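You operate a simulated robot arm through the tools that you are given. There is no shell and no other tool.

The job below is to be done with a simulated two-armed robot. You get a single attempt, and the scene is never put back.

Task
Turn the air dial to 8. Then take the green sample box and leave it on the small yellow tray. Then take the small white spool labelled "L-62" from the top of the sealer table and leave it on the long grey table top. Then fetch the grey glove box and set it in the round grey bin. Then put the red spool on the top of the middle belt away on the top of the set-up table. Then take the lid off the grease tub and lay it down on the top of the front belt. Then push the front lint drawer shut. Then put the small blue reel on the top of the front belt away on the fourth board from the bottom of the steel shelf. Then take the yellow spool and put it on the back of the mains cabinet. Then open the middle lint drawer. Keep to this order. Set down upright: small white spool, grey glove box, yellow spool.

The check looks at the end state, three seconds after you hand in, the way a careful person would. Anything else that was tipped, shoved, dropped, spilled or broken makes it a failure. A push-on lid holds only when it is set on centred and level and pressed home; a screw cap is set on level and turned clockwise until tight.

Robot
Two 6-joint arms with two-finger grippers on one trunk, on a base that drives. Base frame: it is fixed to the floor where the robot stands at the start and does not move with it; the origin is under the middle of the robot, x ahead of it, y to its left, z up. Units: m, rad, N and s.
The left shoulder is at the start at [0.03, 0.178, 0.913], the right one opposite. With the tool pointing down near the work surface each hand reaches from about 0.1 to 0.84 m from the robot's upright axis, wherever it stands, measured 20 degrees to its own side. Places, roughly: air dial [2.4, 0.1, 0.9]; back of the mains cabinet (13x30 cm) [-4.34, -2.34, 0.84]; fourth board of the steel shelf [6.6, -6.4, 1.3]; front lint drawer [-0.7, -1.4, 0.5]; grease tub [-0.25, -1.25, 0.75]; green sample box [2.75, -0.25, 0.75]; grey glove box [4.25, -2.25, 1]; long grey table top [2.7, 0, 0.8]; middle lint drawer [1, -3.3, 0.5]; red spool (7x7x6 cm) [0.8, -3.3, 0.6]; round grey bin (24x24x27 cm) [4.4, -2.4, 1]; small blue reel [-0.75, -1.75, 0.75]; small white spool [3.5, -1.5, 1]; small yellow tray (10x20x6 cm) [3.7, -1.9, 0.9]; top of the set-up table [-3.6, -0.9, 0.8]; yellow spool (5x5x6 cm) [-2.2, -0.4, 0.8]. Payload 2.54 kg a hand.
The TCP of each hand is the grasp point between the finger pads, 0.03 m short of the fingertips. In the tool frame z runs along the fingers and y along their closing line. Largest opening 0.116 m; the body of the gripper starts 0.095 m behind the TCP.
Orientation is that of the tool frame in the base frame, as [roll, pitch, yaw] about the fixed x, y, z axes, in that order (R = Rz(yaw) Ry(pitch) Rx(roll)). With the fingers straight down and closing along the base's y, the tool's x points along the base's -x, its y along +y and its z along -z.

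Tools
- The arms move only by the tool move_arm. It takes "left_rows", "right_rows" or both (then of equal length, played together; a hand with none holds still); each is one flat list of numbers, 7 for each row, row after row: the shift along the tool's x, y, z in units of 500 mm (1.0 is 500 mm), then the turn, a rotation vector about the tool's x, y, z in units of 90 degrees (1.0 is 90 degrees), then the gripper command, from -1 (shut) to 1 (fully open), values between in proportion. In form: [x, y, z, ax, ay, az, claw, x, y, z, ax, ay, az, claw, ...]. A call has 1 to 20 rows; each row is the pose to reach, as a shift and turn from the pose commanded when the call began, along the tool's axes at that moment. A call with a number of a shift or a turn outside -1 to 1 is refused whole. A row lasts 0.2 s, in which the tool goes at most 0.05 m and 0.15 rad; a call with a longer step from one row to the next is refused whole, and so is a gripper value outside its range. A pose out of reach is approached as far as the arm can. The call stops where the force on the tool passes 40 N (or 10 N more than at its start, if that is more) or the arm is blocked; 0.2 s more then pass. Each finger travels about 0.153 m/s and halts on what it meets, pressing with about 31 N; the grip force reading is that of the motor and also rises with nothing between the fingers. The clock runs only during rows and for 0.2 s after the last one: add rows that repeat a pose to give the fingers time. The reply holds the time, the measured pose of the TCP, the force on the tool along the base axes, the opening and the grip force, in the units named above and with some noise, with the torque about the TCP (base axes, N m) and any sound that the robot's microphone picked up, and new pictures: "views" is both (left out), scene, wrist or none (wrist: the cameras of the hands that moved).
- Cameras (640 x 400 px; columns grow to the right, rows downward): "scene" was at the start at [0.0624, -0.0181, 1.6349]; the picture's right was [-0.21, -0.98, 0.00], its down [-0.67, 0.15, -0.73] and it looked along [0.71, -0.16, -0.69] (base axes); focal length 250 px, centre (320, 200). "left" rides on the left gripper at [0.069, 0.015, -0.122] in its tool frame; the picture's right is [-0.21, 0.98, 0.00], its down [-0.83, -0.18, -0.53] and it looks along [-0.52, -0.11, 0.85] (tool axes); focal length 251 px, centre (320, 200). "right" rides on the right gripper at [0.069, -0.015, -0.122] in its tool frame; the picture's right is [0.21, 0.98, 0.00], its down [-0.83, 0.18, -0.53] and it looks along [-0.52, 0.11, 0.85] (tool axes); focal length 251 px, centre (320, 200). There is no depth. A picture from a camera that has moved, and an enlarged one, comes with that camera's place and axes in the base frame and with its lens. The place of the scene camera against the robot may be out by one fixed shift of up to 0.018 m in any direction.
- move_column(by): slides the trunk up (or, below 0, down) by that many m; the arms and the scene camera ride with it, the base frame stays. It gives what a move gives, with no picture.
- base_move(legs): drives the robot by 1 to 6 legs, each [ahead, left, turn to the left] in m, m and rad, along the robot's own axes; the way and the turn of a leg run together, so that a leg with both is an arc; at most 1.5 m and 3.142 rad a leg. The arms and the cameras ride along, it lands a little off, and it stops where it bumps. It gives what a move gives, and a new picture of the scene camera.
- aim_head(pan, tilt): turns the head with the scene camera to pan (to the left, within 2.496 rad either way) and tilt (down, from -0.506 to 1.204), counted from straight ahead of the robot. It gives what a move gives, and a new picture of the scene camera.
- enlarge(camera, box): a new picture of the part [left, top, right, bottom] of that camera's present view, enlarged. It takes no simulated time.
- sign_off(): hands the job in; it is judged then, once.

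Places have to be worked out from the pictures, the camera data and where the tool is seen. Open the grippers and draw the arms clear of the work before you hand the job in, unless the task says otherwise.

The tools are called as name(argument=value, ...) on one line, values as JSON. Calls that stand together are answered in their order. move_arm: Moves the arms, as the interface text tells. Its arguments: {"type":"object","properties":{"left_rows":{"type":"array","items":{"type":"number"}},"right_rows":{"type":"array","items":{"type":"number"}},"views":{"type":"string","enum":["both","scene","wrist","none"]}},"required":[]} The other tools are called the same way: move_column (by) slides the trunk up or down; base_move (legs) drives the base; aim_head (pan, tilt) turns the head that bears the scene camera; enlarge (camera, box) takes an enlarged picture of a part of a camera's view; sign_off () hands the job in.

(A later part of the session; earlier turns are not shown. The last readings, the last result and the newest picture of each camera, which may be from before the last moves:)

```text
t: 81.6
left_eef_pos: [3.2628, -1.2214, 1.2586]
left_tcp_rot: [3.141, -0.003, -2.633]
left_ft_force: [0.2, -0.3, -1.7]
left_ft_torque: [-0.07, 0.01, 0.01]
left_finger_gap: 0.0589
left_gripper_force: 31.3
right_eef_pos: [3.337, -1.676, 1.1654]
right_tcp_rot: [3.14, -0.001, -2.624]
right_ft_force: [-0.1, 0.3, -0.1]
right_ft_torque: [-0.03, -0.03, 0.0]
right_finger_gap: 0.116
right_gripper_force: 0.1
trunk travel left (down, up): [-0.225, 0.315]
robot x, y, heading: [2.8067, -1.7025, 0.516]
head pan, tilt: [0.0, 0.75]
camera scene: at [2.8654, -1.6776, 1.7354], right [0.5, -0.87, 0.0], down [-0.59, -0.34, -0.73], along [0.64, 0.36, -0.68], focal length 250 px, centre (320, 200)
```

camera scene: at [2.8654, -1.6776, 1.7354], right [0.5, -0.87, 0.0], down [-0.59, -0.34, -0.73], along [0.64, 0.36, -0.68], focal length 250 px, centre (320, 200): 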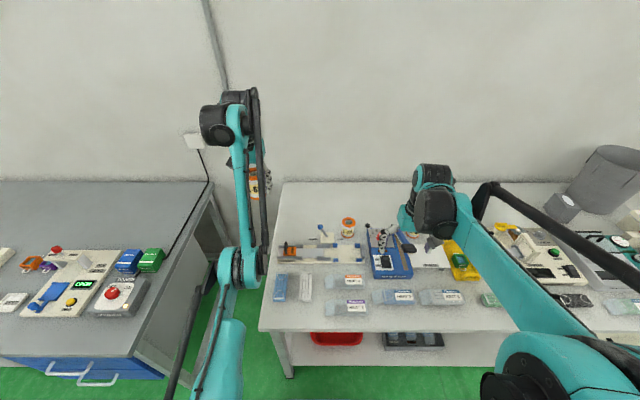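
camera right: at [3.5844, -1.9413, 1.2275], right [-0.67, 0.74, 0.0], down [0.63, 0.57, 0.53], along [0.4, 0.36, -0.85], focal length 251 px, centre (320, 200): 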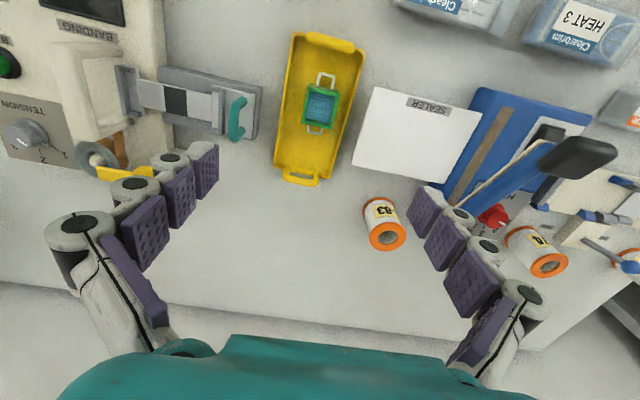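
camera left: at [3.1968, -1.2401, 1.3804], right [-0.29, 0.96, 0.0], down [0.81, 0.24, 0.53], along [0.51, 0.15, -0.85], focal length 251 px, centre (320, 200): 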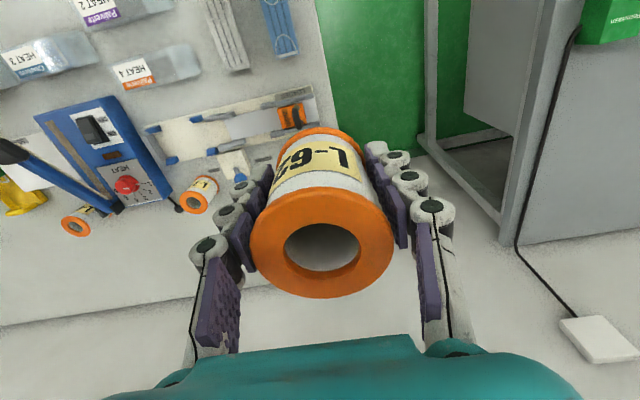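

It has settled and holds the spool at z 1.26. I drive left along the long grey table to where its free back area is in reach.

base_move(legs=[[0, 1.1, 0.003]])

enlarge(camera="scene", box=[200, 180, 480, 320])

enlarge(camera="left", box=[0, 0, 640, 400])

```text
t: 87.3
left_eef_pos: [2.6824, -0.2412, 1.2582]
left_tcp_rot: [-3.141, -0.001, -2.61]
left_ft_force: [0.4, -0.9, -0.8]
left_ft_torque: [-0.02, 0.0, 0.02]
left_finger_gap: 0.0593
left_gripper_force: 30.6
right_eef_pos: [2.7673, -0.6947, 1.1659]
right_tcp_rot: [3.14, 0.0, -2.599]
right_ft_force: [-0.3, -0.5, 0.0]
right_ft_torque: [-0.05, -0.02, 0.01]
right_finger_gap: 0.1159
right_gripper_force: 0.2
trunk travel left (down, up): [-0.225, 0.315]
robot x, y, heading: [2.2407, -0.734, 0.541]
head pan, tilt: [0.0, 0.75]
camera scene: at [2.2969, -0.7075, 1.7353], right [0.52, -0.86, 0.0], down [-0.58, -0.35, -0.73], along [0.63, 0.38, -0.68], focal length 250 px, centre (320, 200)
```

scene: 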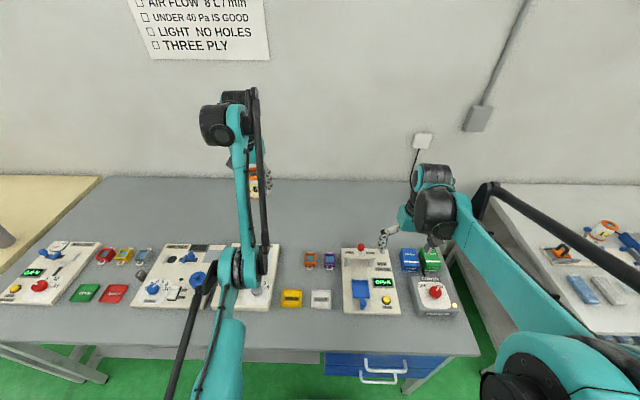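

```text
2.29 times, centred on (340, 250) of scene
camera zoom: at [2.2969, -0.7075, 1.7353], right [0.52, -0.86, 0.0], down [-0.58, -0.35, -0.73], along [0.63, 0.38, -0.68], focal length 571 px, centre (274, 86)
```

zoom: 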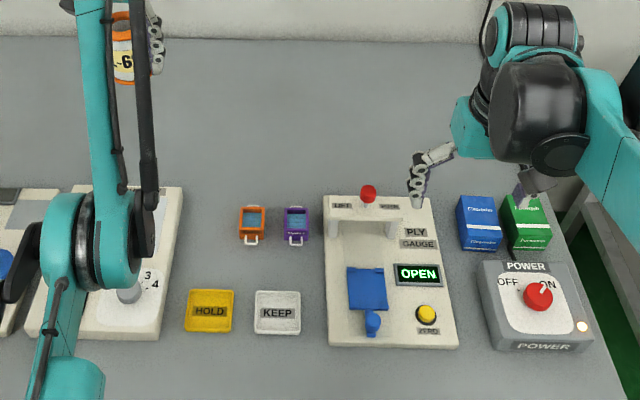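

```text
1.00 times, centred on (320, 200) of left (not enlarged: the box is as wide or as high as the picture)
camera zoom: at [2.6167, -0.2628, 1.3808], right [-0.31, 0.95, 0.0], down [0.8, 0.26, 0.53], along [0.51, 0.16, -0.85], focal length 251 px, centre (320, 200)
```

zoom: 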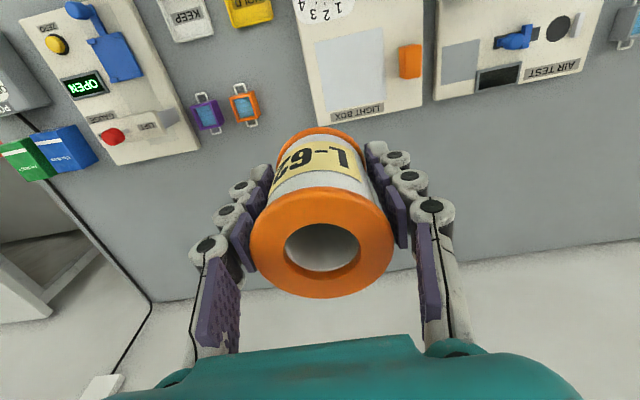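

The area behind the light box is clear. I lower the spool to 1.05, go ahead to about (2.835, -0.234), and come down to 0.908, leaving the last bit for slow steps.

move_arm(left_rows=[0, 0, 0.09, 0, 0, 0, -0.3, 0, 0, 0.18, 0, 0, 0, -0.3, 0, 0, 0.27, 0, 0, 0, -0.3, 0, 0, 0.36, 0, 0, 0, -0.3, 0, 0, 0.416, 0, 0, 0, -0.3, -0.07, -0.036, 0.416, 0, 0, 0, -0.3, -0.14, -0.071, 0.416, 0, 0, 0, -0.3, -0.205, -0.107, 0.416, 0, 0, 0, -0.3, -0.2704, -0.1424, 0.416, 0, 0, 0, -0.3, -0.2704, -0.1424, 0.5, 0, 0, 0, -0.3, -0.2704, -0.1424, 0.59, 0, 0, 0, -0.3, -0.2704, -0.1424, 0.67, 0, 0, 0, -0.3, -0.2704, -0.1424, 0.7, 0, 0, 0, -0.3, -0.2704, -0.1424, 0.7, 0, 0, 0, -0.3], views="both")

enlarge(camera="scene", box=[220, 180, 340, 280])

```text
t: 90.3
left_eef_pos: [2.833, -0.2355, 0.9101]
left_tcp_rot: [-3.141, -0.002, -2.61]
left_ft_force: [-0.2, 0.1, -1.9]
left_ft_torque: [0.01, 0.01, -0.01]
left_finger_gap: 0.059
left_gripper_force: 30.9
left hand out of reach, approached as far as the arm can: row 1, 2, 3, 4, 5, 6, 7, 8, 9, 10
right_eef_pos: [2.7692, -0.6951, 1.1659]
right_tcp_rot: [3.141, 0.002, -2.6]
right_ft_force: [0.0, -0.2, -0.4]
right_ft_torque: [-0.01, 0.03, 0.01]
right_finger_gap: 0.1163
right_gripper_force: 0.1
trunk travel left (down, up): [-0.225, 0.315]
robot x, y, heading: [2.2379, -0.7362, 0.543]
head pan, tilt: [0.0, 0.75]
camera scene: at [2.2981, -0.7074, 1.7353], right [0.52, -0.86, 0.0], down [-0.58, -0.35, -0.73], along [0.63, 0.38, -0.68], focal length 250 px, centre (320, 200)
camera left: at [2.767, -0.2569, 1.0321], right [-0.31, 0.95, 0.0], down [0.81, 0.26, 0.53], along [0.51, 0.16, -0.85], focal length 251 px, centre (320, 200)
```

scene: 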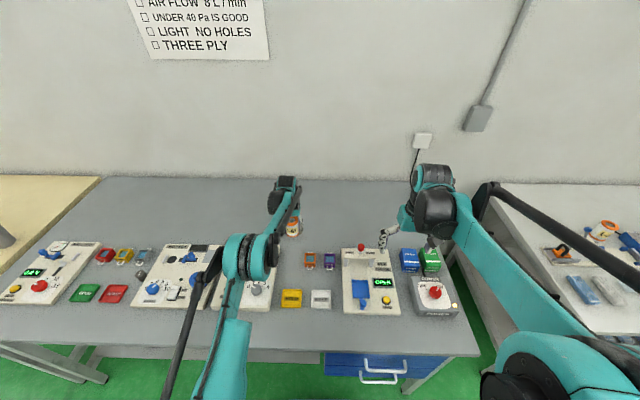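
left: 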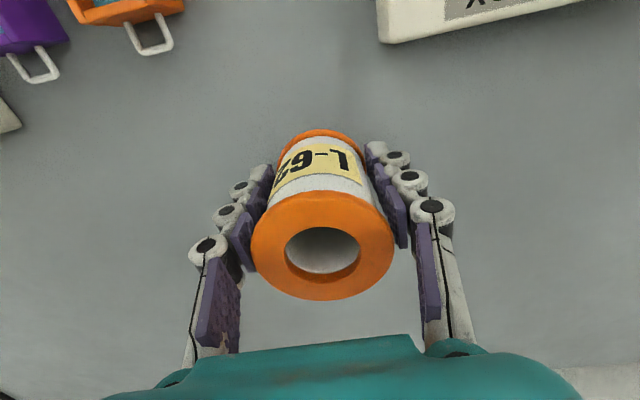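

```text
4.00 times, centred on (280, 230) of scene
camera zoom: at [2.2981, -0.7074, 1.7353], right [0.52, -0.86, 0.0], down [-0.58, -0.35, -0.73], along [0.63, 0.38, -0.68], focal length 999 px, centre (480, 80)
```

zoom: 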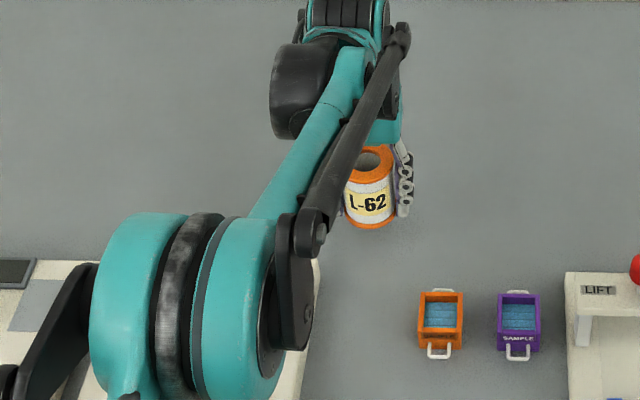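

The spool hangs above a clear spot. I lower it slowly to find the table.

move_arm(left_rows=[0, 0, 0.015, 0, 0, 0, -0.3, 0, 0, 0.03, 0, 0, 0, -0.3, 0, 0, 0.045, 0, 0, 0, -0.3, 0, 0, 0.052, 0, 0, 0, -0.3, 0, 0, 0.052, 0, 0, 0, -0.3], views="none")

move_arm(left_rows=[0, 0, 0.004, 0, 0, 0, -0.3, 0, 0, 0.008, 0, 0, 0, -0.3, 0, 0, 0.008, 0, 0, 0, -0.3], views="none")

```text
t: 91.5
left_eef_pos: [2.8347, -0.2349, 0.8828]
left_tcp_rot: [-3.141, -0.003, -2.61]
left_ft_force: [0.6, -0.3, -1.6]
left_ft_torque: [0.02, 0.04, -0.03]
left_finger_gap: 0.0588
left_gripper_force: 31.2
right_eef_pos: [2.7681, -0.6967, 1.1644]
right_tcp_rot: [3.141, -0.001, -2.599]
right_ft_force: [-0.3, 0.1, -0.9]
right_ft_torque: [0.0, 0.0, 0.04]
right_finger_gap: 0.116
right_gripper_force: 0.0
trunk travel left (down, up): [-0.225, 0.315]
robot x, y, heading: [2.2408, -0.7366, 0.541]
head pan, tilt: [0.0, 0.75]
```

```text
t: 92.3
left_eef_pos: [2.8346, -0.236, 0.8803]
left_tcp_rot: [3.141, 0.001, -2.609]
left_ft_force: [-0.1, 0.0, -1.1]
left_ft_torque: [0.01, -0.01, 0.02]
left_finger_gap: 0.059
left_gripper_force: 30.9
right_eef_pos: [2.7693, -0.6955, 1.1658]
right_tcp_rot: [-3.14, 0.002, -2.6]
right_ft_force: [-0.1, 0.2, -0.5]
right_ft_torque: [0.01, -0.01, 0.0]
right_finger_gap: 0.1159
right_gripper_force: 0.1
trunk travel left (down, up): [-0.225, 0.315]
robot x, y, heading: [2.2413, -0.7374, 0.545]
head pan, tilt: [0.0, 0.75]
```

No contact yet at 0.880. I continue down in 2 mm steps.

move_arm(left_rows=[0, 0, 0.004, 0, 0, 0, -0.3, 0, 0, 0.008, 0, 0, 0, -0.3, 0, 0, 0.012, 0, 0, 0, -0.3, 0, 0, 0.012, 0, 0, 0, -0.3], views="none")

```text
t: 93.3
left_eef_pos: [2.8357, -0.2355, 0.8731]
left_tcp_rot: [-3.141, -0.002, -2.608]
left_ft_force: [-0.7, 0.3, 2.2]
left_ft_torque: [0.05, -0.15, 0.07]
left_finger_gap: 0.0593
left_gripper_force: 31.0
right_eef_pos: [2.7684, -0.6956, 1.1663]
right_tcp_rot: [3.14, -0.001, -2.599]
right_ft_force: [0.1, -0.3, 0.1]
right_ft_torque: [-0.01, -0.04, 0.0]
right_finger_gap: 0.1161
right_gripper_force: 0.0
trunk travel left (down, up): [-0.225, 0.315]
robot x, y, heading: [2.242, -0.738, 0.541]
head pan, tilt: [0.0, 0.75]
```

The force flipped to +2 N: the spool just touches the table. I open the fingers, then lift straight up and look.

move_arm(left_rows=[0, 0, 0.001, 0, 0, 0, -0.3, 0, 0, 0.001, 0, 0, 0, 0.0, 0, 0, 0.001, 0, 0, 0, 0.1, 0, 0, 0.001, 0, 0, 0, 0.4, 0, 0, 0.001, 0, 0, 0, 0.4, 0, 0, -0.06, 0, 0, 0, 0.4, 0, 0, -0.14, 0, 0, 0, 0.4, 0, 0, -0.22, 0, 0, 0, 0.4, 0, 0, -0.3, 0, 0, 0, 0.4, 0, 0, -0.3, 0, 0, 0, 0.4], views="both")

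enlarge(camera="scene", box=[220, 180, 340, 280])

```text
t: 95.5
left_eef_pos: [2.8381, -0.2347, 1.0213]
left_tcp_rot: [-3.14, -0.002, -2.608]
left_ft_force: [0.4, -0.2, 0.7]
left_ft_torque: [0.01, 0.03, 0.01]
left_finger_gap: 0.0814
left_gripper_force: 0.1
right_eef_pos: [2.7685, -0.6947, 1.1667]
right_tcp_rot: [-3.141, 0.0, -2.599]
right_ft_force: [-0.4, 0.7, 0.3]
right_ft_torque: [0.01, 0.03, 0.0]
right_finger_gap: 0.1161
right_gripper_force: 0.1
trunk travel left (down, up): [-0.225, 0.315]
robot x, y, heading: [2.2402, -0.7343, 0.545]
head pan, tilt: [0.0, 0.75]
camera scene: at [2.2978, -0.7075, 1.7353], right [0.52, -0.86, 0.0], down [-0.58, -0.35, -0.73], along [0.63, 0.38, -0.68], focal length 250 px, centre (320, 200)
camera left: at [2.7699, -0.2573, 1.1439], right [-0.31, 0.95, 0.0], down [0.8, 0.26, 0.53], along [0.51, 0.16, -0.85], focal length 251 px, centre (320, 200)
```

scene: 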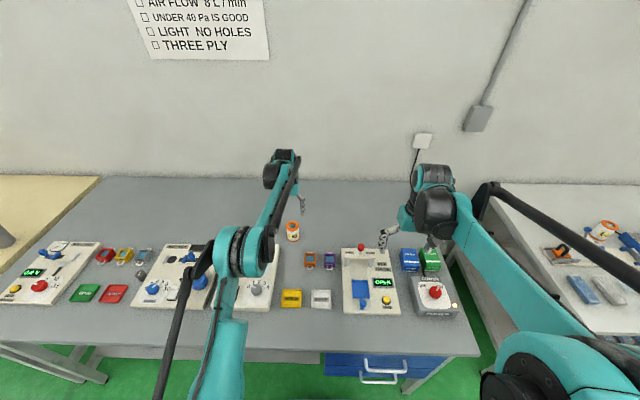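
left: 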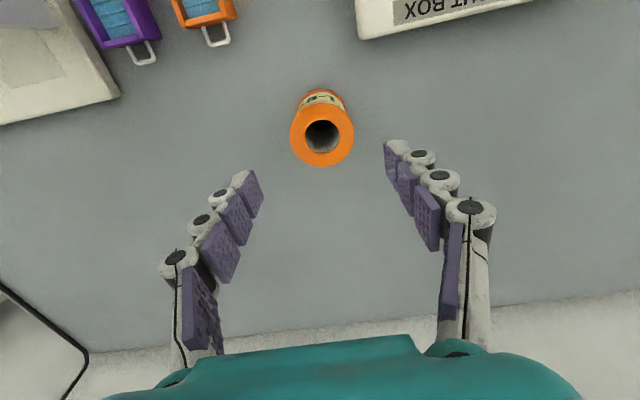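

```text
4.00 times, centred on (280, 230) of scene
camera zoom: at [2.2978, -0.7075, 1.7353], right [0.52, -0.86, 0.0], down [-0.58, -0.35, -0.73], along [0.63, 0.38, -0.68], focal length 999 px, centre (480, 80)
```

zoom: 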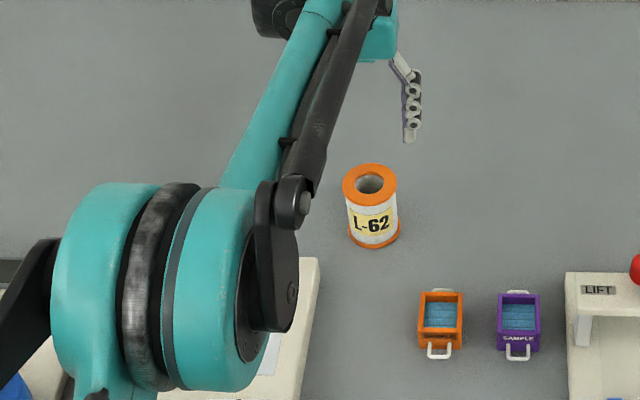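

L-62 stands upright on the long grey table. I draw the left hand back and drive right along the tables to view the glove box and bin.

move_arm(left_rows=[0.09, 0.01, 0, 0, 0, 0, 0.5, 0.18, 0.02, 0, 0, 0, 0, 0.7, 0.27, 0.03, -0.04, 0, 0, 0, 1, 0.36, 0.04, -0.1, 0, 0, 0, 1, 0.44, 0.05, -0.18, 0, 0, 0, 1, 0.5, 0.06, -0.26, 0, 0, 0, 1], views="none")

base_move(legs=[[-0.1, 0, -0.018], [0, -1.2, 0], [0, -1.0, 0]])

```text
refused: row 4 steps farther than a row can; nothing moved
```

```text
t: 107.4
left_eef_pos: [3.8852, -2.2699, 1.0224]
left_tcp_rot: [-3.142, -0.001, -2.648]
left_ft_force: [0.3, -1.1, 0.4]
left_ft_torque: [0.01, 0.01, 0.0]
left_finger_gap: 0.0811
left_gripper_force: 0.0
right_eef_pos: [3.801, -2.7258, 1.1654]
right_tcp_rot: [-3.14, 0.0, -2.639]
right_ft_force: [0.8, 0.0, -0.3]
right_ft_torque: [0.04, 0.0, -0.03]
right_finger_gap: 0.1159
right_gripper_force: 0.0
trunk travel left (down, up): [-0.225, 0.315]
robot x, y, heading: [3.2696, -2.7447, 0.504]
head pan, tilt: [0.0, 0.75]
camera scene: at [3.3285, -2.7198, 1.7353], right [0.48, -0.88, 0.0], down [-0.6, -0.33, -0.73], along [0.64, 0.35, -0.68], focal length 250 px, centre (320, 200)
```

scene: 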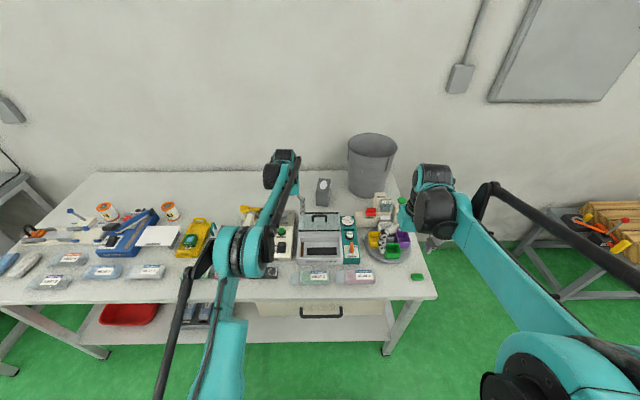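

The arm command was refused, so the base moved with the left hand still out at 1.02 — I must check nothing on the sealer table was touched. I enlarge that area.

enlarge(camera="scene", box=[0, 170, 220, 300])

enlarge(camera="scene", box=[220, 120, 440, 300])

enlarge(camera="left", box=[0, 0, 640, 400])

enlarge(camera="right", box=[0, 0, 640, 400])

```text
2.91 times, centred on (110, 235) of scene
camera zoom: at [3.3285, -2.7198, 1.7353], right [0.48, -0.88, 0.0], down [-0.6, -0.33, -0.73], along [0.64, 0.35, -0.68], focal length 727 px, centre (931, 98)
```

zoom: 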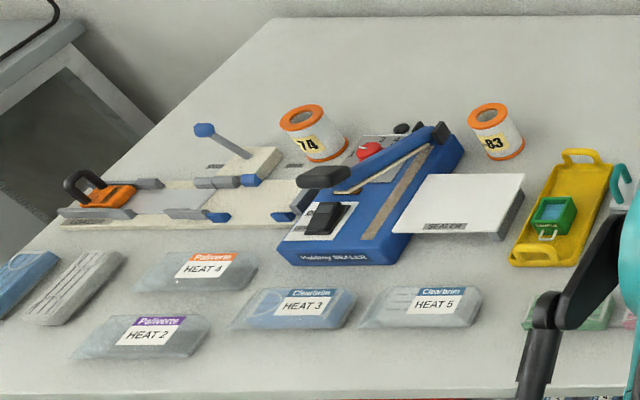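

```text
2.22 times, centred on (330, 210) of scene
camera zoom: at [3.3285, -2.7198, 1.7353], right [0.48, -0.88, 0.0], down [-0.6, -0.33, -0.73], along [0.64, 0.35, -0.68], focal length 555 px, centre (298, 178)
```

zoom: 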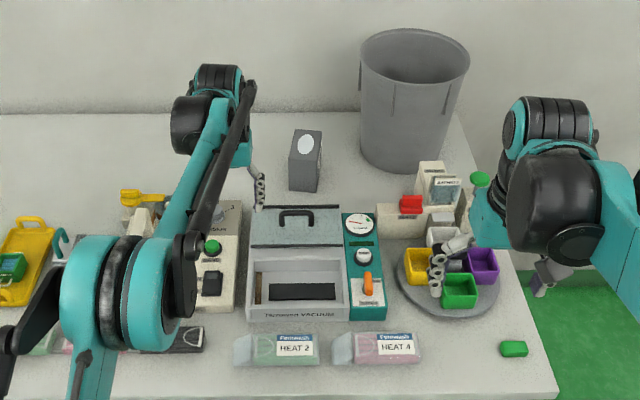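

```text
1.00 times, centred on (320, 200) of left (not enlarged: the box is as wide or as high as the picture)
camera zoom: at [3.8184, -2.2889, 1.144], right [-0.27, 0.96, 0.0], down [0.81, 0.23, 0.53], along [0.51, 0.14, -0.85], focal length 251 px, centre (320, 200)
```

zoom: 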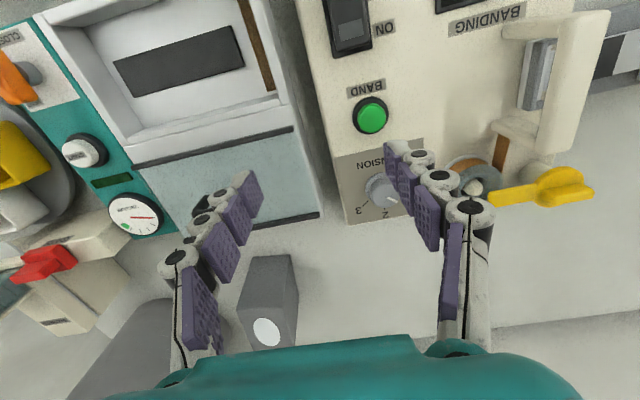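

```text
1.00 times, centred on (320, 200) of right (not enlarged: the box is as wide or as high as the picture)
camera zoom: at [3.7468, -2.7728, 1.2872], right [-0.66, 0.75, 0.0], down [0.64, 0.56, 0.53], along [0.4, 0.35, -0.85], focal length 251 px, centre (320, 200)
```

zoom: 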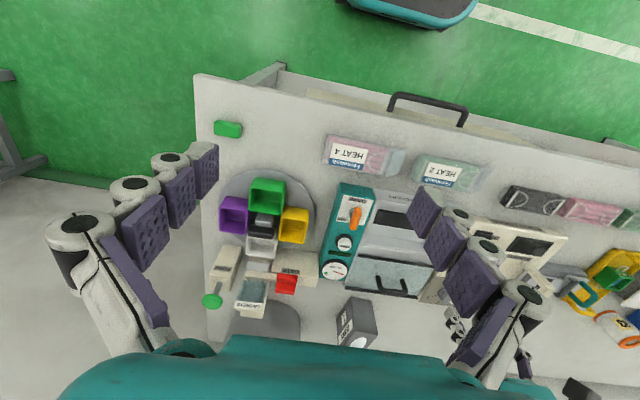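

Everything on the sealer table is untouched. The bin stands at about (4.37, -2.44) at the right end and the glove box at about (4.15, -2.27) — too deep to reach from the front, so I'll use the gap at the table's right end. First I pull the left hand back.

move_arm(left_rows=[0.05, 0, -0.06, 0, 0, 0, 0.5, 0.1, 0, -0.12, 0, 0, 0, 0.7, 0.15, 0, -0.18, 0, 0, 0, 1, 0.2, 0, -0.24, 0, 0, 0, 1, 0.26, 0, -0.28, 0, 0, 0, 1, 0.34, 0, -0.28, 0, 0, 0, 1, 0.42, 0, -0.28, 0, 0, 0, 1], views="none")

aim_head(pan=-0.7, tilt=0.65)

```text
t: 109.0
left_eef_pos: [3.7046, -2.3722, 1.1629]
left_tcp_rot: [-3.141, 0.001, -2.65]
left_ft_force: [0.5, 0.1, 0.6]
left_ft_torque: [-0.02, -0.03, -0.02]
left_finger_gap: 0.1159
left_gripper_force: 0.1
right_eef_pos: [3.7987, -2.7264, 1.167]
right_tcp_rot: [3.14, 0.003, -2.639]
right_ft_force: [-0.5, 0.0, 0.8]
right_ft_torque: [0.0, -0.02, -0.01]
right_finger_gap: 0.1161
right_gripper_force: 0.0
trunk travel left (down, up): [-0.225, 0.315]
robot x, y, heading: [3.2737, -2.7431, 0.499]
head pan, tilt: [0.0, 0.75]
```

```text
t: 110.1
left_eef_pos: [3.7043, -2.3713, 1.1628]
left_tcp_rot: [-3.141, -0.001, -2.648]
left_ft_force: [-0.3, -1.2, -0.9]
left_ft_torque: [-0.01, -0.02, 0.02]
left_finger_gap: 0.1159
left_gripper_force: 0.0
right_eef_pos: [3.7997, -2.7265, 1.1653]
right_tcp_rot: [-3.141, 0.001, -2.638]
right_ft_force: [0.2, -0.7, -0.1]
right_ft_torque: [-0.01, 0.01, 0.02]
right_finger_gap: 0.1161
right_gripper_force: 0.0
trunk travel left (down, up): [-0.225, 0.315]
robot x, y, heading: [3.2683, -2.7449, 0.501]
head pan, tilt: [-0.7, 0.649]
camera scene: at [3.3409, -2.7762, 1.7439], right [-0.2, -0.98, 0.0], down [-0.59, 0.12, -0.8], along [0.78, -0.16, -0.6], focal length 250 px, centre (320, 200)
```

scene: 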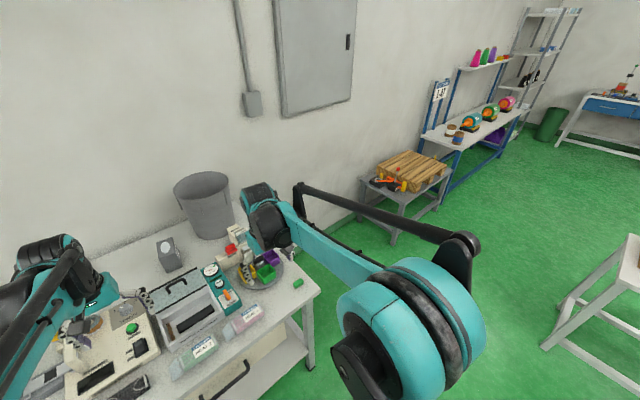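

The gap to the next table is more than 1.1 m, so I can drive in there facing the table's right end. I raise the trunk 0.3 m so that the hands clear the bin, then strafe right and turn left 90°.

move_column(by=0.3)

base_move(legs=[[0, -0.86, 0.02], [0, 0, 1.571]])

aim_head(pan=0, tilt=0.75)

```text
t: 113.1
left_eef_pos: [3.7038, -2.3706, 1.4622]
left_tcp_rot: [3.141, -0.002, -2.649]
left_ft_force: [-0.7, 0.5, -0.2]
left_ft_torque: [-0.01, 0.03, 0.03]
left_finger_gap: 0.1158
left_gripper_force: 0.0
right_eef_pos: [3.8006, -2.7247, 1.4661]
right_tcp_rot: [3.141, 0.0, -2.638]
right_ft_force: [0.6, 0.0, -0.2]
right_ft_torque: [0.0, -0.01, -0.02]
right_finger_gap: 0.1161
right_gripper_force: 0.0
trunk travel left (down, up): [-0.525, 0.015]
robot x, y, heading: [3.2725, -2.7471, 0.503]
head pan, tilt: [-0.7, 0.649]
```

```text
t: 121.7
left_eef_pos: [3.2763, -3.1172, 1.4614]
left_tcp_rot: [3.14, -0.002, -0.956]
left_ft_force: [0.6, 0.2, 0.0]
left_ft_torque: [-0.02, 0.0, 0.02]
left_finger_gap: 0.1159
left_gripper_force: 0.1
right_eef_pos: [3.6178, -2.978, 1.4658]
right_tcp_rot: [-3.141, -0.001, -0.946]
right_ft_force: [0.1, -0.2, 0.5]
right_ft_torque: [0.01, 0.0, 0.01]
right_finger_gap: 0.116
right_gripper_force: 0.1
trunk travel left (down, up): [-0.525, 0.015]
robot x, y, heading: [3.6995, -3.4999, 2.198]
head pan, tilt: [-0.7, 0.649]
camera scene: at [3.7362, -3.44, 2.0439], right [1.0, -0.07, 0.0], down [-0.05, -0.6, -0.8], along [0.06, 0.79, -0.6], focal length 250 px, centre (320, 200)
```

scene: 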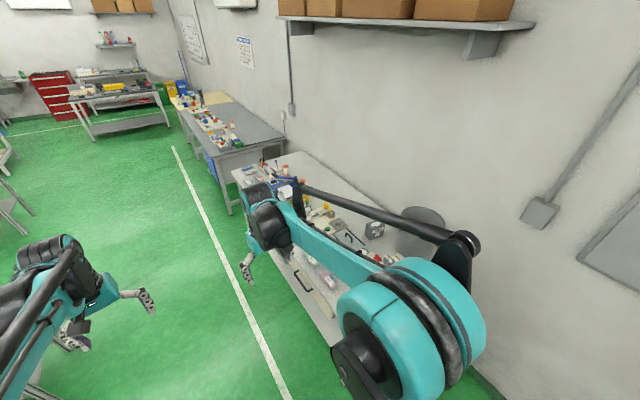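

```text
t: 122.8
left_eef_pos: [3.2784, -3.1175, 1.4614]
left_tcp_rot: [-3.141, -0.003, -0.958]
left_ft_force: [0.0, -0.2, 0.4]
left_ft_torque: [0.02, 0.03, 0.01]
left_finger_gap: 0.116
left_gripper_force: 0.1
right_eef_pos: [3.6181, -2.9787, 1.4666]
right_tcp_rot: [3.141, -0.001, -0.947]
right_ft_force: [0.4, 0.0, 0.2]
right_ft_torque: [0.04, 0.02, 0.01]
right_finger_gap: 0.116
right_gripper_force: 0.0
trunk travel left (down, up): [-0.525, 0.015]
robot x, y, heading: [3.6997, -3.5016, 2.194]
head pan, tilt: [0.0, 0.75]
camera scene: at [3.6813, -3.4593, 2.0354], right [0.81, 0.58, 0.0], down [0.4, -0.55, -0.73], along [-0.43, 0.59, -0.68], focal length 250 px, centre (320, 200)
```

scene: 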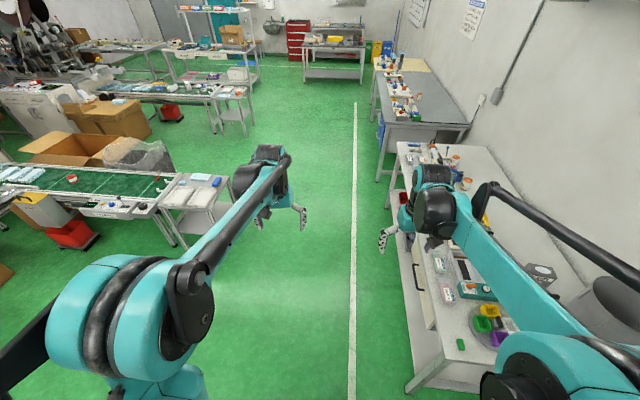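

I over-rotated slightly. I correct the heading to about 2.094 and strafe right into the gap beside the table's right end.

base_move(legs=[[0, 0, -0.102], [0, -0.5, 0], [0, -0.33, 0]])

enlarge(camera="right", box=[0, 0, 640, 400])

```text
t: 127.9
left_eef_pos: [4.0221, -2.6702, 1.4622]
left_tcp_rot: [3.141, -0.001, -1.067]
left_ft_force: [0.5, 0.0, 0.2]
left_ft_torque: [0.01, -0.03, 0.01]
left_finger_gap: 0.1159
left_gripper_force: 0.2
right_eef_pos: [4.3767, -2.5697, 1.4665]
right_tcp_rot: [-3.14, 0.0, -1.054]
right_ft_force: [-0.8, 0.0, 0.0]
right_ft_torque: [0.05, -0.03, 0.0]
right_finger_gap: 0.1161
right_gripper_force: 0.0
trunk travel left (down, up): [-0.525, 0.015]
robot x, y, heading: [4.4011, -3.0985, 2.091]
head pan, tilt: [0.0, 0.75]
camera scene: at [4.3866, -3.0532, 2.0353], right [0.87, 0.49, 0.0], down [0.34, -0.59, -0.73], along [-0.36, 0.64, -0.68], focal length 250 px, centre (320, 200)
```

scene: 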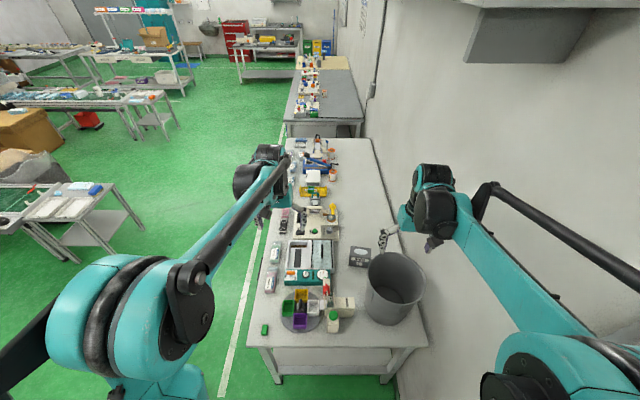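

```text
1.00 times, centred on (320, 200) of right (not enlarged: the box is as wide or as high as the picture)
camera zoom: at [4.4234, -2.6219, 1.5876], right [-0.74, -0.67, 0.0], down [-0.57, 0.63, 0.53], along [-0.36, 0.4, -0.85], focal length 251 px, centre (320, 200)
```

zoom: 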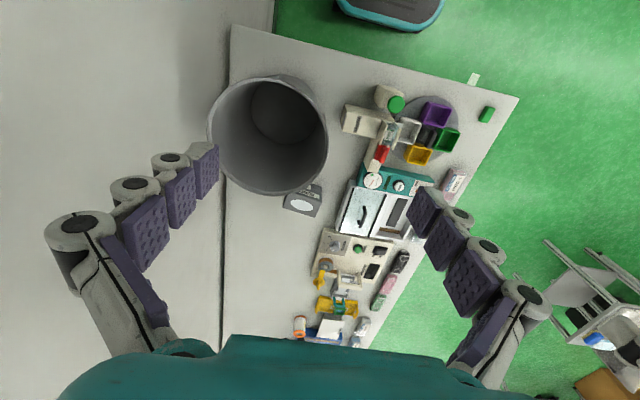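

I now look down on the bin and glove box. I enlarge them in both views.

enlarge(camera="scene", box=[320, 220, 440, 330])

enlarge(camera="right", box=[190, 60, 350, 220])

```text
3.64 times, centred on (380, 275) of scene
camera zoom: at [4.3866, -3.0532, 2.0353], right [0.87, 0.49, 0.0], down [0.34, -0.59, -0.73], along [-0.36, 0.64, -0.68], focal length 908 px, centre (102, -73)
```

zoom: 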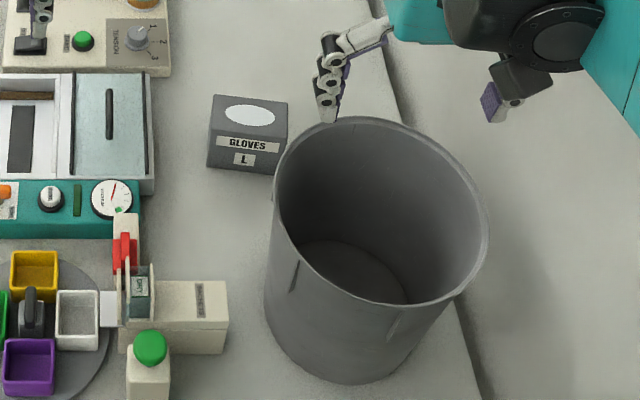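

```text
2.50 times, centred on (270, 140) of right
camera zoom: at [4.4234, -2.6219, 1.5876], right [-0.74, -0.67, 0.0], down [-0.57, 0.63, 0.53], along [-0.36, 0.4, -0.85], focal length 629 px, centre (445, 350)
```

zoom: 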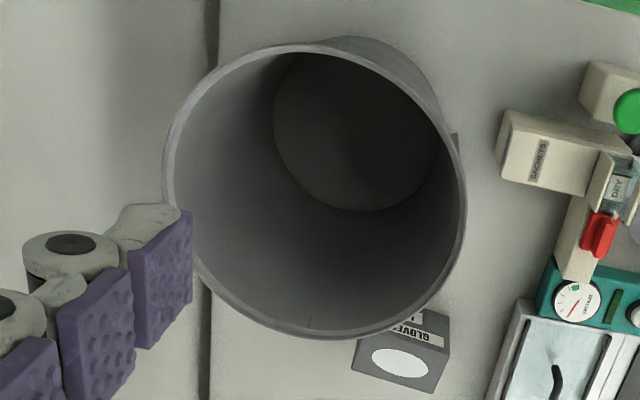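

The box labelled "GLOVES L" is about 75 × 105 × 80 mm, near (4.17, -2.27); the bin centre is near (4.394, -2.441). I move 8 cm forward and lower the trunk 0.15 m to reach it well.

base_move(legs=[[0.08, 0, 0.003]])

move_column(by=-0.15)

```text
t: 129.0
left_eef_pos: [3.9844, -2.6066, 1.4627]
left_tcp_rot: [3.14, 0.001, -1.063]
left_ft_force: [0.1, -0.5, 1.0]
left_ft_torque: [0.05, 0.0, 0.02]
left_finger_gap: 0.1157
left_gripper_force: 0.1
right_eef_pos: [4.3399, -2.5053, 1.4668]
right_tcp_rot: [-3.141, 0.002, -1.052]
right_ft_force: [0.3, -0.8, 0.3]
right_ft_torque: [0.04, 0.0, 0.01]
right_finger_gap: 0.1162
right_gripper_force: 0.1
trunk travel left (down, up): [-0.525, 0.015]
robot x, y, heading: [4.3663, -3.0324, 2.089]
head pan, tilt: [0.0, 0.75]
camera scene: at [4.3519, -2.99, 2.0355], right [0.87, 0.5, 0.0], down [0.34, -0.59, -0.73], along [-0.36, 0.64, -0.68], focal length 250 px, centre (320, 200)
```

scene: 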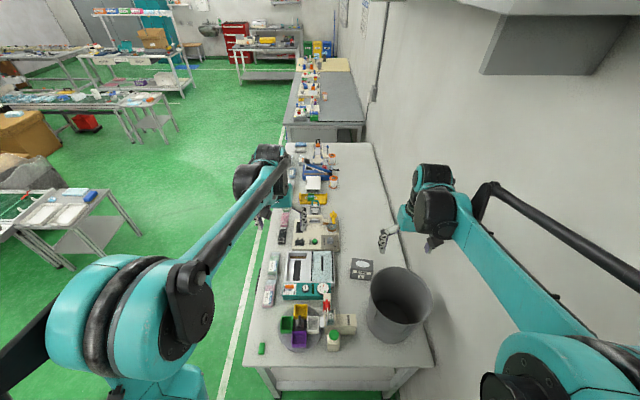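

```text
t: 130.7
left_eef_pos: [3.9855, -2.6026, 1.3133]
left_tcp_rot: [3.141, -0.001, -1.063]
left_ft_force: [-0.6, 0.8, -0.5]
left_ft_torque: [0.0, 0.02, 0.01]
left_finger_gap: 0.116
left_gripper_force: 0.0
right_eef_pos: [4.3391, -2.5023, 1.3158]
right_tcp_rot: [3.141, 0.002, -1.052]
right_ft_force: [-0.5, 0.6, -0.2]
right_ft_torque: [0.0, -0.01, 0.02]
right_finger_gap: 0.1158
right_gripper_force: 0.0
trunk travel left (down, up): [-0.375, 0.165]
robot x, y, heading: [4.3658, -3.0324, 2.09]
head pan, tilt: [0.0, 0.75]
```

The right hand is above the bin rim. I move it over the glove box while turning it 90° so that the fingers close across the box's short side, and lower to 1.12 past the bin.

move_arm(right_rows=[-0.0519, 0.0058, 0, 0, 0, 0.0909, 1, -0.1037, 0.0116, 0, 0, 0, 0.1818, 1, -0.1556, 0.0173, 0, 0, 0, 0.2727, 1, -0.2074, 0.0231, 0, 0, 0, 0.3636, 1, -0.2593, 0.0289, 0, 0, 0, 0.4545, 1, -0.3111, 0.0347, 0.0653, 0, 0, 0.5455, 1, -0.363, 0.0405, 0.1307, 0, 0, 0.6364, 1, -0.4148, 0.0463, 0.196, 0, 0, 0.7273, 1, -0.4667, 0.052, 0.2613, 0, 0, 0.8182, 1, -0.5185, 0.0578, 0.3267, 0, 0, 0.9091, 1, -0.5704, 0.0636, 0.392, 0, 0, 1.0, 1, -0.5704, 0.0636, 0.392, 0, 0, 1.0, 1], views="both")

enlarge(camera="right", box=[220, 40, 420, 180])

enlarge(camera="scene", box=[320, 220, 440, 330])

```text
t: 133.3
left_eef_pos: [3.9856, -2.6045, 1.3132]
left_tcp_rot: [-3.141, 0.0, -1.063]
left_ft_force: [-0.6, -0.7, -0.5]
left_ft_torque: [0.01, 0.05, -0.02]
left_finger_gap: 0.1161
left_gripper_force: 0.2
right_eef_pos: [4.1709, -2.2699, 1.1206]
right_tcp_rot: [3.14, -0.001, -2.625]
right_ft_force: [0.8, -0.3, -0.5]
right_ft_torque: [0.02, 0.03, 0.01]
right_finger_gap: 0.116
right_gripper_force: 0.1
trunk travel left (down, up): [-0.375, 0.165]
robot x, y, heading: [4.3636, -3.0309, 2.089]
head pan, tilt: [0.0, 0.75]
camera scene: at [4.3514, -2.9871, 1.8855], right [0.87, 0.5, 0.0], down [0.34, -0.59, -0.73], along [-0.36, 0.64, -0.68], focal length 250 px, centre (320, 200)
camera right: at [4.1183, -2.3169, 1.242], right [-0.67, 0.74, 0.0], down [0.63, 0.57, 0.53], along [0.4, 0.36, -0.85], focal length 251 px, centre (320, 200)
```

scene: 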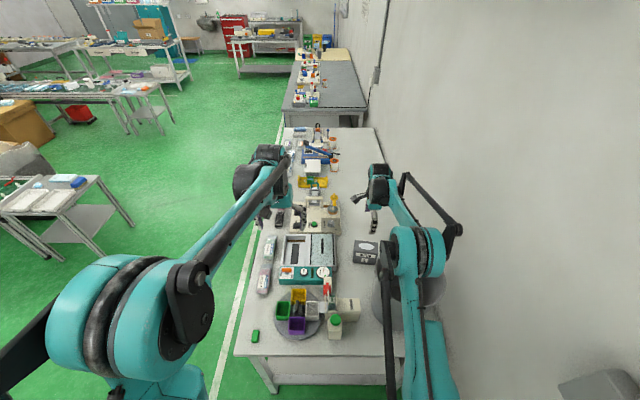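
right: 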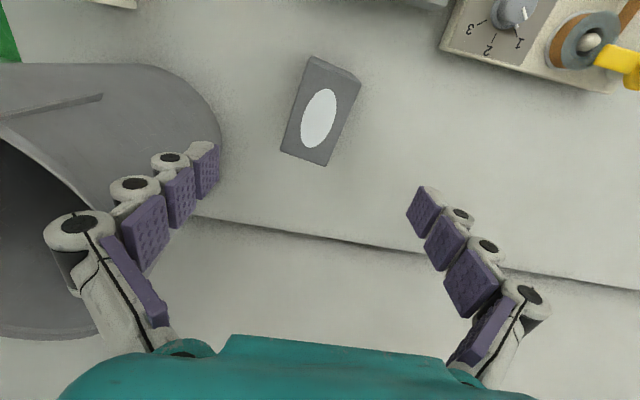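

```text
2.86 times, centred on (320, 110) of right
camera zoom: at [4.1183, -2.3169, 1.242], right [-0.67, 0.74, 0.0], down [0.63, 0.57, 0.53], along [0.4, 0.36, -0.85], focal length 718 px, centre (320, 457)
```

zoom: 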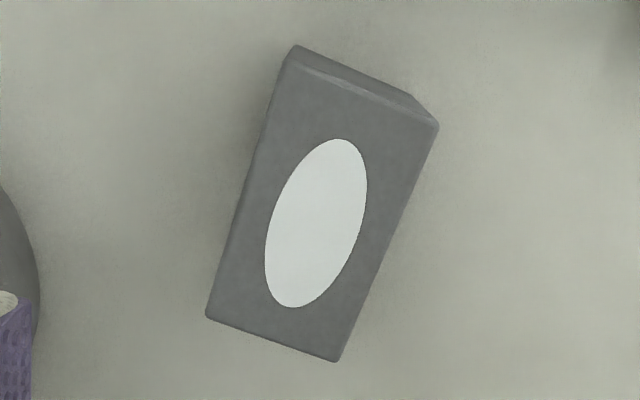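

```text
3.64 times, centred on (380, 275) of scene
camera zoom: at [4.3514, -2.9871, 1.8855], right [0.87, 0.5, 0.0], down [0.34, -0.59, -0.73], along [-0.36, 0.64, -0.68], focal length 908 px, centre (102, -73)
```

zoom: 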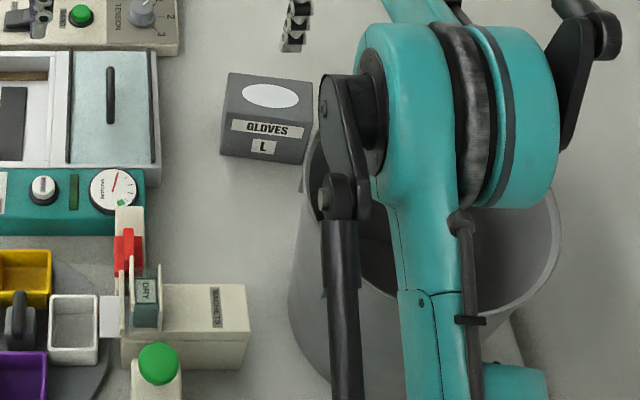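

The box's short side is about 66–75 mm and turned 10° from the fingers. I align the hand by +10°, shift 13 mm, and lower to 0.98.

move_arm(right_rows=[-0.0126, 0.0005, 0.05, 0, 0, 0.055, 1, -0.0252, 0.001, 0.12, 0, 0, 0.111, 1, -0.0252, 0.001, 0.2, 0, 0, 0.111, 0.8, -0.0252, 0.001, 0.28, 0, 0, 0.111, 0.8, -0.0252, 0.001, 0.28, 0, 0, 0.111, 0.8], views="both")

enlarge(camera="right", box=[220, 80, 420, 220])

enlarge(camera="scene", box=[320, 200, 440, 330])

```text
t: 134.5
left_eef_pos: [3.9853, -2.6035, 1.3121]
left_tcp_rot: [3.141, -0.002, -1.064]
left_ft_force: [0.2, 0.2, 0.0]
left_ft_torque: [0.0, 0.03, -0.03]
left_finger_gap: 0.1161
left_gripper_force: 0.0
right_eef_pos: [4.177, -2.2631, 0.9827]
right_tcp_rot: [-3.14, 0.0, -2.798]
right_ft_force: [0.3, -0.3, 0.6]
right_ft_torque: [0.02, -0.02, 0.0]
right_finger_gap: 0.1045
right_gripper_force: 0.1
trunk travel left (down, up): [-0.375, 0.165]
robot x, y, heading: [4.3649, -3.0332, 2.092]
head pan, tilt: [0.0, 0.75]
camera scene: at [4.3505, -2.9862, 1.8854], right [0.87, 0.5, 0.0], down [0.34, -0.59, -0.73], along [-0.36, 0.64, -0.68], focal length 250 px, centre (320, 200)
camera right: at [4.1182, -2.301, 1.104], right [-0.53, 0.85, 0.0], down [0.72, 0.45, 0.53], along [0.45, 0.28, -0.85], focal length 251 px, centre (320, 200)
```

scene: 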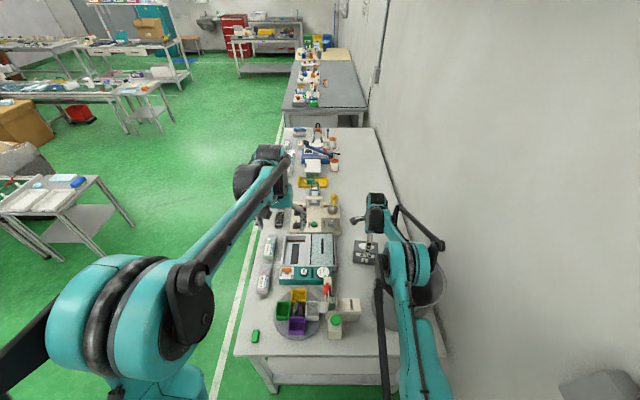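
right: 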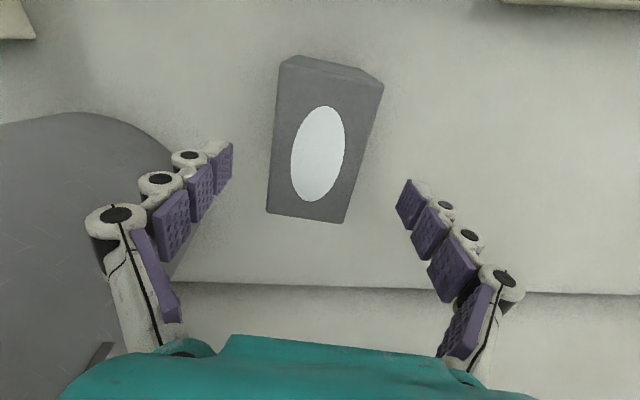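

```text
2.86 times, centred on (320, 150) of right
camera zoom: at [4.1182, -2.301, 1.104], right [-0.53, 0.85, 0.0], down [0.72, 0.45, 0.53], along [0.45, 0.28, -0.85], focal length 718 px, centre (320, 343)
```

zoom: 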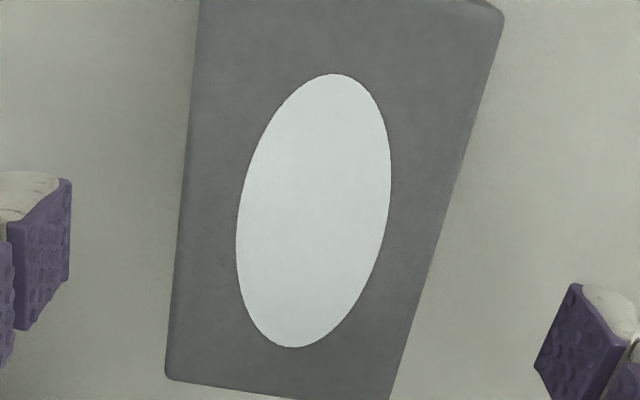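

```text
3.08 times, centred on (380, 265) of scene
camera zoom: at [4.3505, -2.9862, 1.8854], right [0.87, 0.5, 0.0], down [0.34, -0.59, -0.73], along [-0.36, 0.64, -0.68], focal length 768 px, centre (135, 0)
```

zoom: 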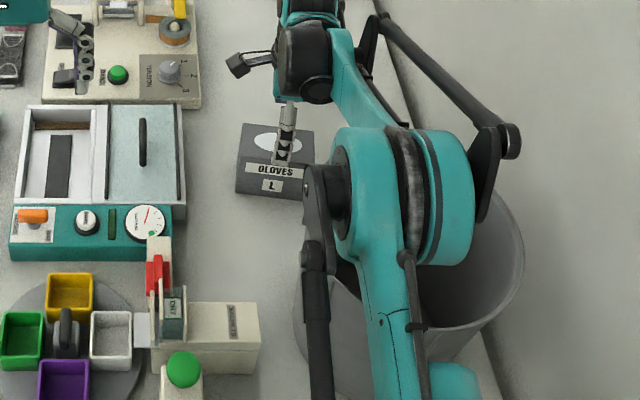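

The box is centred and aligned with the fingers; its top is near 0.93. I descend to 0.905 and close.

move_arm(right_rows=[-0.004, -0.003, 0.05, 0, 0, 0, 0.8, -0.004, -0.003, 0.1, 0, 0, 0, 0.8, -0.004, -0.003, 0.155, 0, 0, 0, 0.8, -0.004, -0.003, 0.155, 0, 0, 0, 0.8], views="wrist")

```text
t: 135.5
left_eef_pos: [3.9838, -2.6032, 1.3128]
left_tcp_rot: [-3.139, -0.003, -1.062]
left_ft_force: [0.0, 0.0, -0.6]
left_ft_torque: [-0.01, -0.06, -0.01]
left_finger_gap: 0.1162
left_gripper_force: 0.0
right_eef_pos: [4.1924, -2.2811, 0.9204]
right_tcp_rot: [3.141, -0.001, -2.797]
right_ft_force: [0.5, -0.2, 0.1]
right_ft_torque: [0.0, -0.01, 0.01]
right_finger_gap: 0.1046
right_gripper_force: 0.0
right hand out of reach, approached as far as the arm can: row 2, 3, 4
trunk travel left (down, up): [-0.375, 0.165]
robot x, y, heading: [4.3643, -3.0336, 2.088]
head pan, tilt: [0.0, 0.75]
camera right: at [4.1323, -2.3185, 1.0407], right [-0.53, 0.85, 0.0], down [0.72, 0.45, 0.53], along [0.45, 0.28, -0.85], focal length 251 px, centre (320, 200)
```

right: 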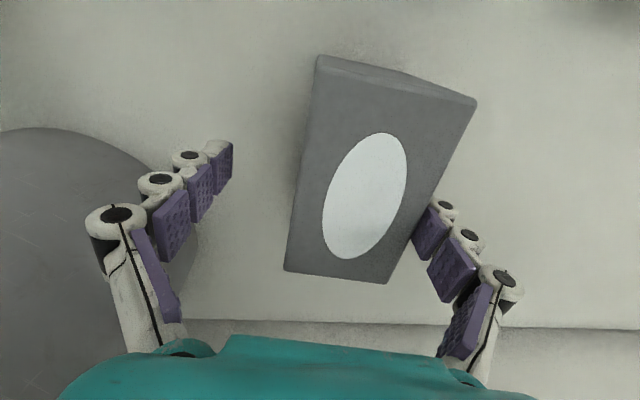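

The arm fell about 2 cm short (out of reach at this depth with the trunk high). The box has not moved. I raise the hand straight up, then lower the trunk to regain reach.

move_arm(right_rows=[0, 0, -0.06, 0, 0, 0, 0.8, 0, 0, -0.14, 0, 0, 0, 0.8, 0, 0, -0.2, 0, 0, 0, 0.8, 0, 0, -0.24, 0, 0, 0, 0.8], views="none")

move_column(by=-0.1)

```text
t: 136.5
left_eef_pos: [3.9861, -2.6029, 1.3126]
left_tcp_rot: [-3.141, -0.002, -1.064]
left_ft_force: [0.5, 0.3, -0.3]
left_ft_torque: [-0.01, 0.01, 0.01]
left_finger_gap: 0.1158
left_gripper_force: 0.0
right_eef_pos: [4.1911, -2.2815, 1.0403]
right_tcp_rot: [-3.14, -0.002, -2.798]
right_ft_force: [1.0, -0.8, 0.7]
right_ft_torque: [0.01, -0.01, -0.04]
right_finger_gap: 0.1044
right_gripper_force: 0.1
trunk travel left (down, up): [-0.375, 0.165]
robot x, y, heading: [4.3663, -3.0283, 2.09]
head pan, tilt: [0.0, 0.75]
```

```text
t: 137.9
left_eef_pos: [3.9853, -2.6024, 1.2132]
left_tcp_rot: [3.141, 0.0, -1.063]
left_ft_force: [0.1, -0.4, 1.0]
left_ft_torque: [0.0, 0.01, 0.04]
left_finger_gap: 0.1161
left_gripper_force: 0.1
right_eef_pos: [4.1905, -2.2825, 0.9409]
right_tcp_rot: [-3.141, -0.001, -2.797]
right_ft_force: [0.5, -0.2, -0.3]
right_ft_torque: [0.01, -0.01, 0.0]
right_finger_gap: 0.1043
right_gripper_force: 0.1
trunk travel left (down, up): [-0.275, 0.265]
robot x, y, heading: [4.366, -3.0318, 2.089]
head pan, tilt: [0.0, 0.75]
```

The hand is just above/beside the box top with zero force. I go up 5 cm, shift back over the box centre, and descend to 0.905 with the trunk lower.

move_arm(right_rows=[0, 0, -0.1, 0, 0, 0, 0.8, 0.009, 0.041, -0.1, 0, 0, 0, 0.8, 0.009, 0.041, -0.1, 0, 0, 0, 0.8, 0.009, 0.041, -0.02, 0, 0, 0, 0.8, 0.009, 0.041, 0.04, 0, 0, 0, 0.8, 0.009, 0.041, 0.072, 0, 0, 0, 0.8, 0.009, 0.041, 0.072, 0, 0, 0, 0.8], views="wrist")

```text
t: 139.5
left_eef_pos: [3.9852, -2.6034, 1.2126]
left_tcp_rot: [3.141, -0.002, -1.063]
left_ft_force: [-0.1, 0.0, 0.7]
left_ft_torque: [0.02, -0.01, -0.01]
left_finger_gap: 0.1163
left_gripper_force: 0.1
right_eef_pos: [4.1805, -2.2639, 0.9039]
right_tcp_rot: [3.141, 0.0, -2.798]
right_ft_force: [-0.3, -0.9, -0.3]
right_ft_torque: [0.03, 0.02, -0.01]
right_finger_gap: 0.1044
right_gripper_force: 0.3
trunk travel left (down, up): [-0.275, 0.265]
robot x, y, heading: [4.3642, -3.0292, 2.089]
head pan, tilt: [0.0, 0.75]
camera right: at [4.1206, -2.3007, 1.0248], right [-0.53, 0.85, 0.0], down [0.72, 0.45, 0.53], along [0.45, 0.28, -0.85], focal length 251 px, centre (320, 200)
```

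right: 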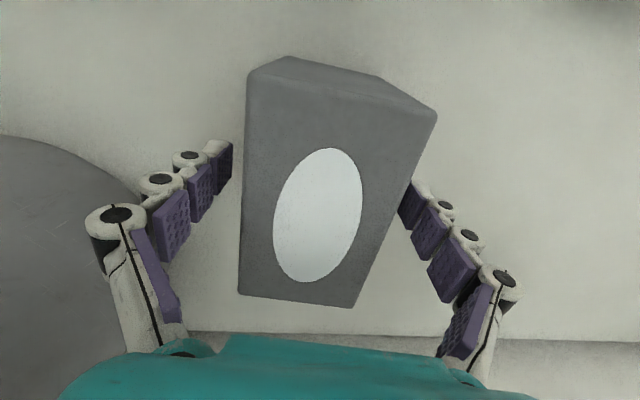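

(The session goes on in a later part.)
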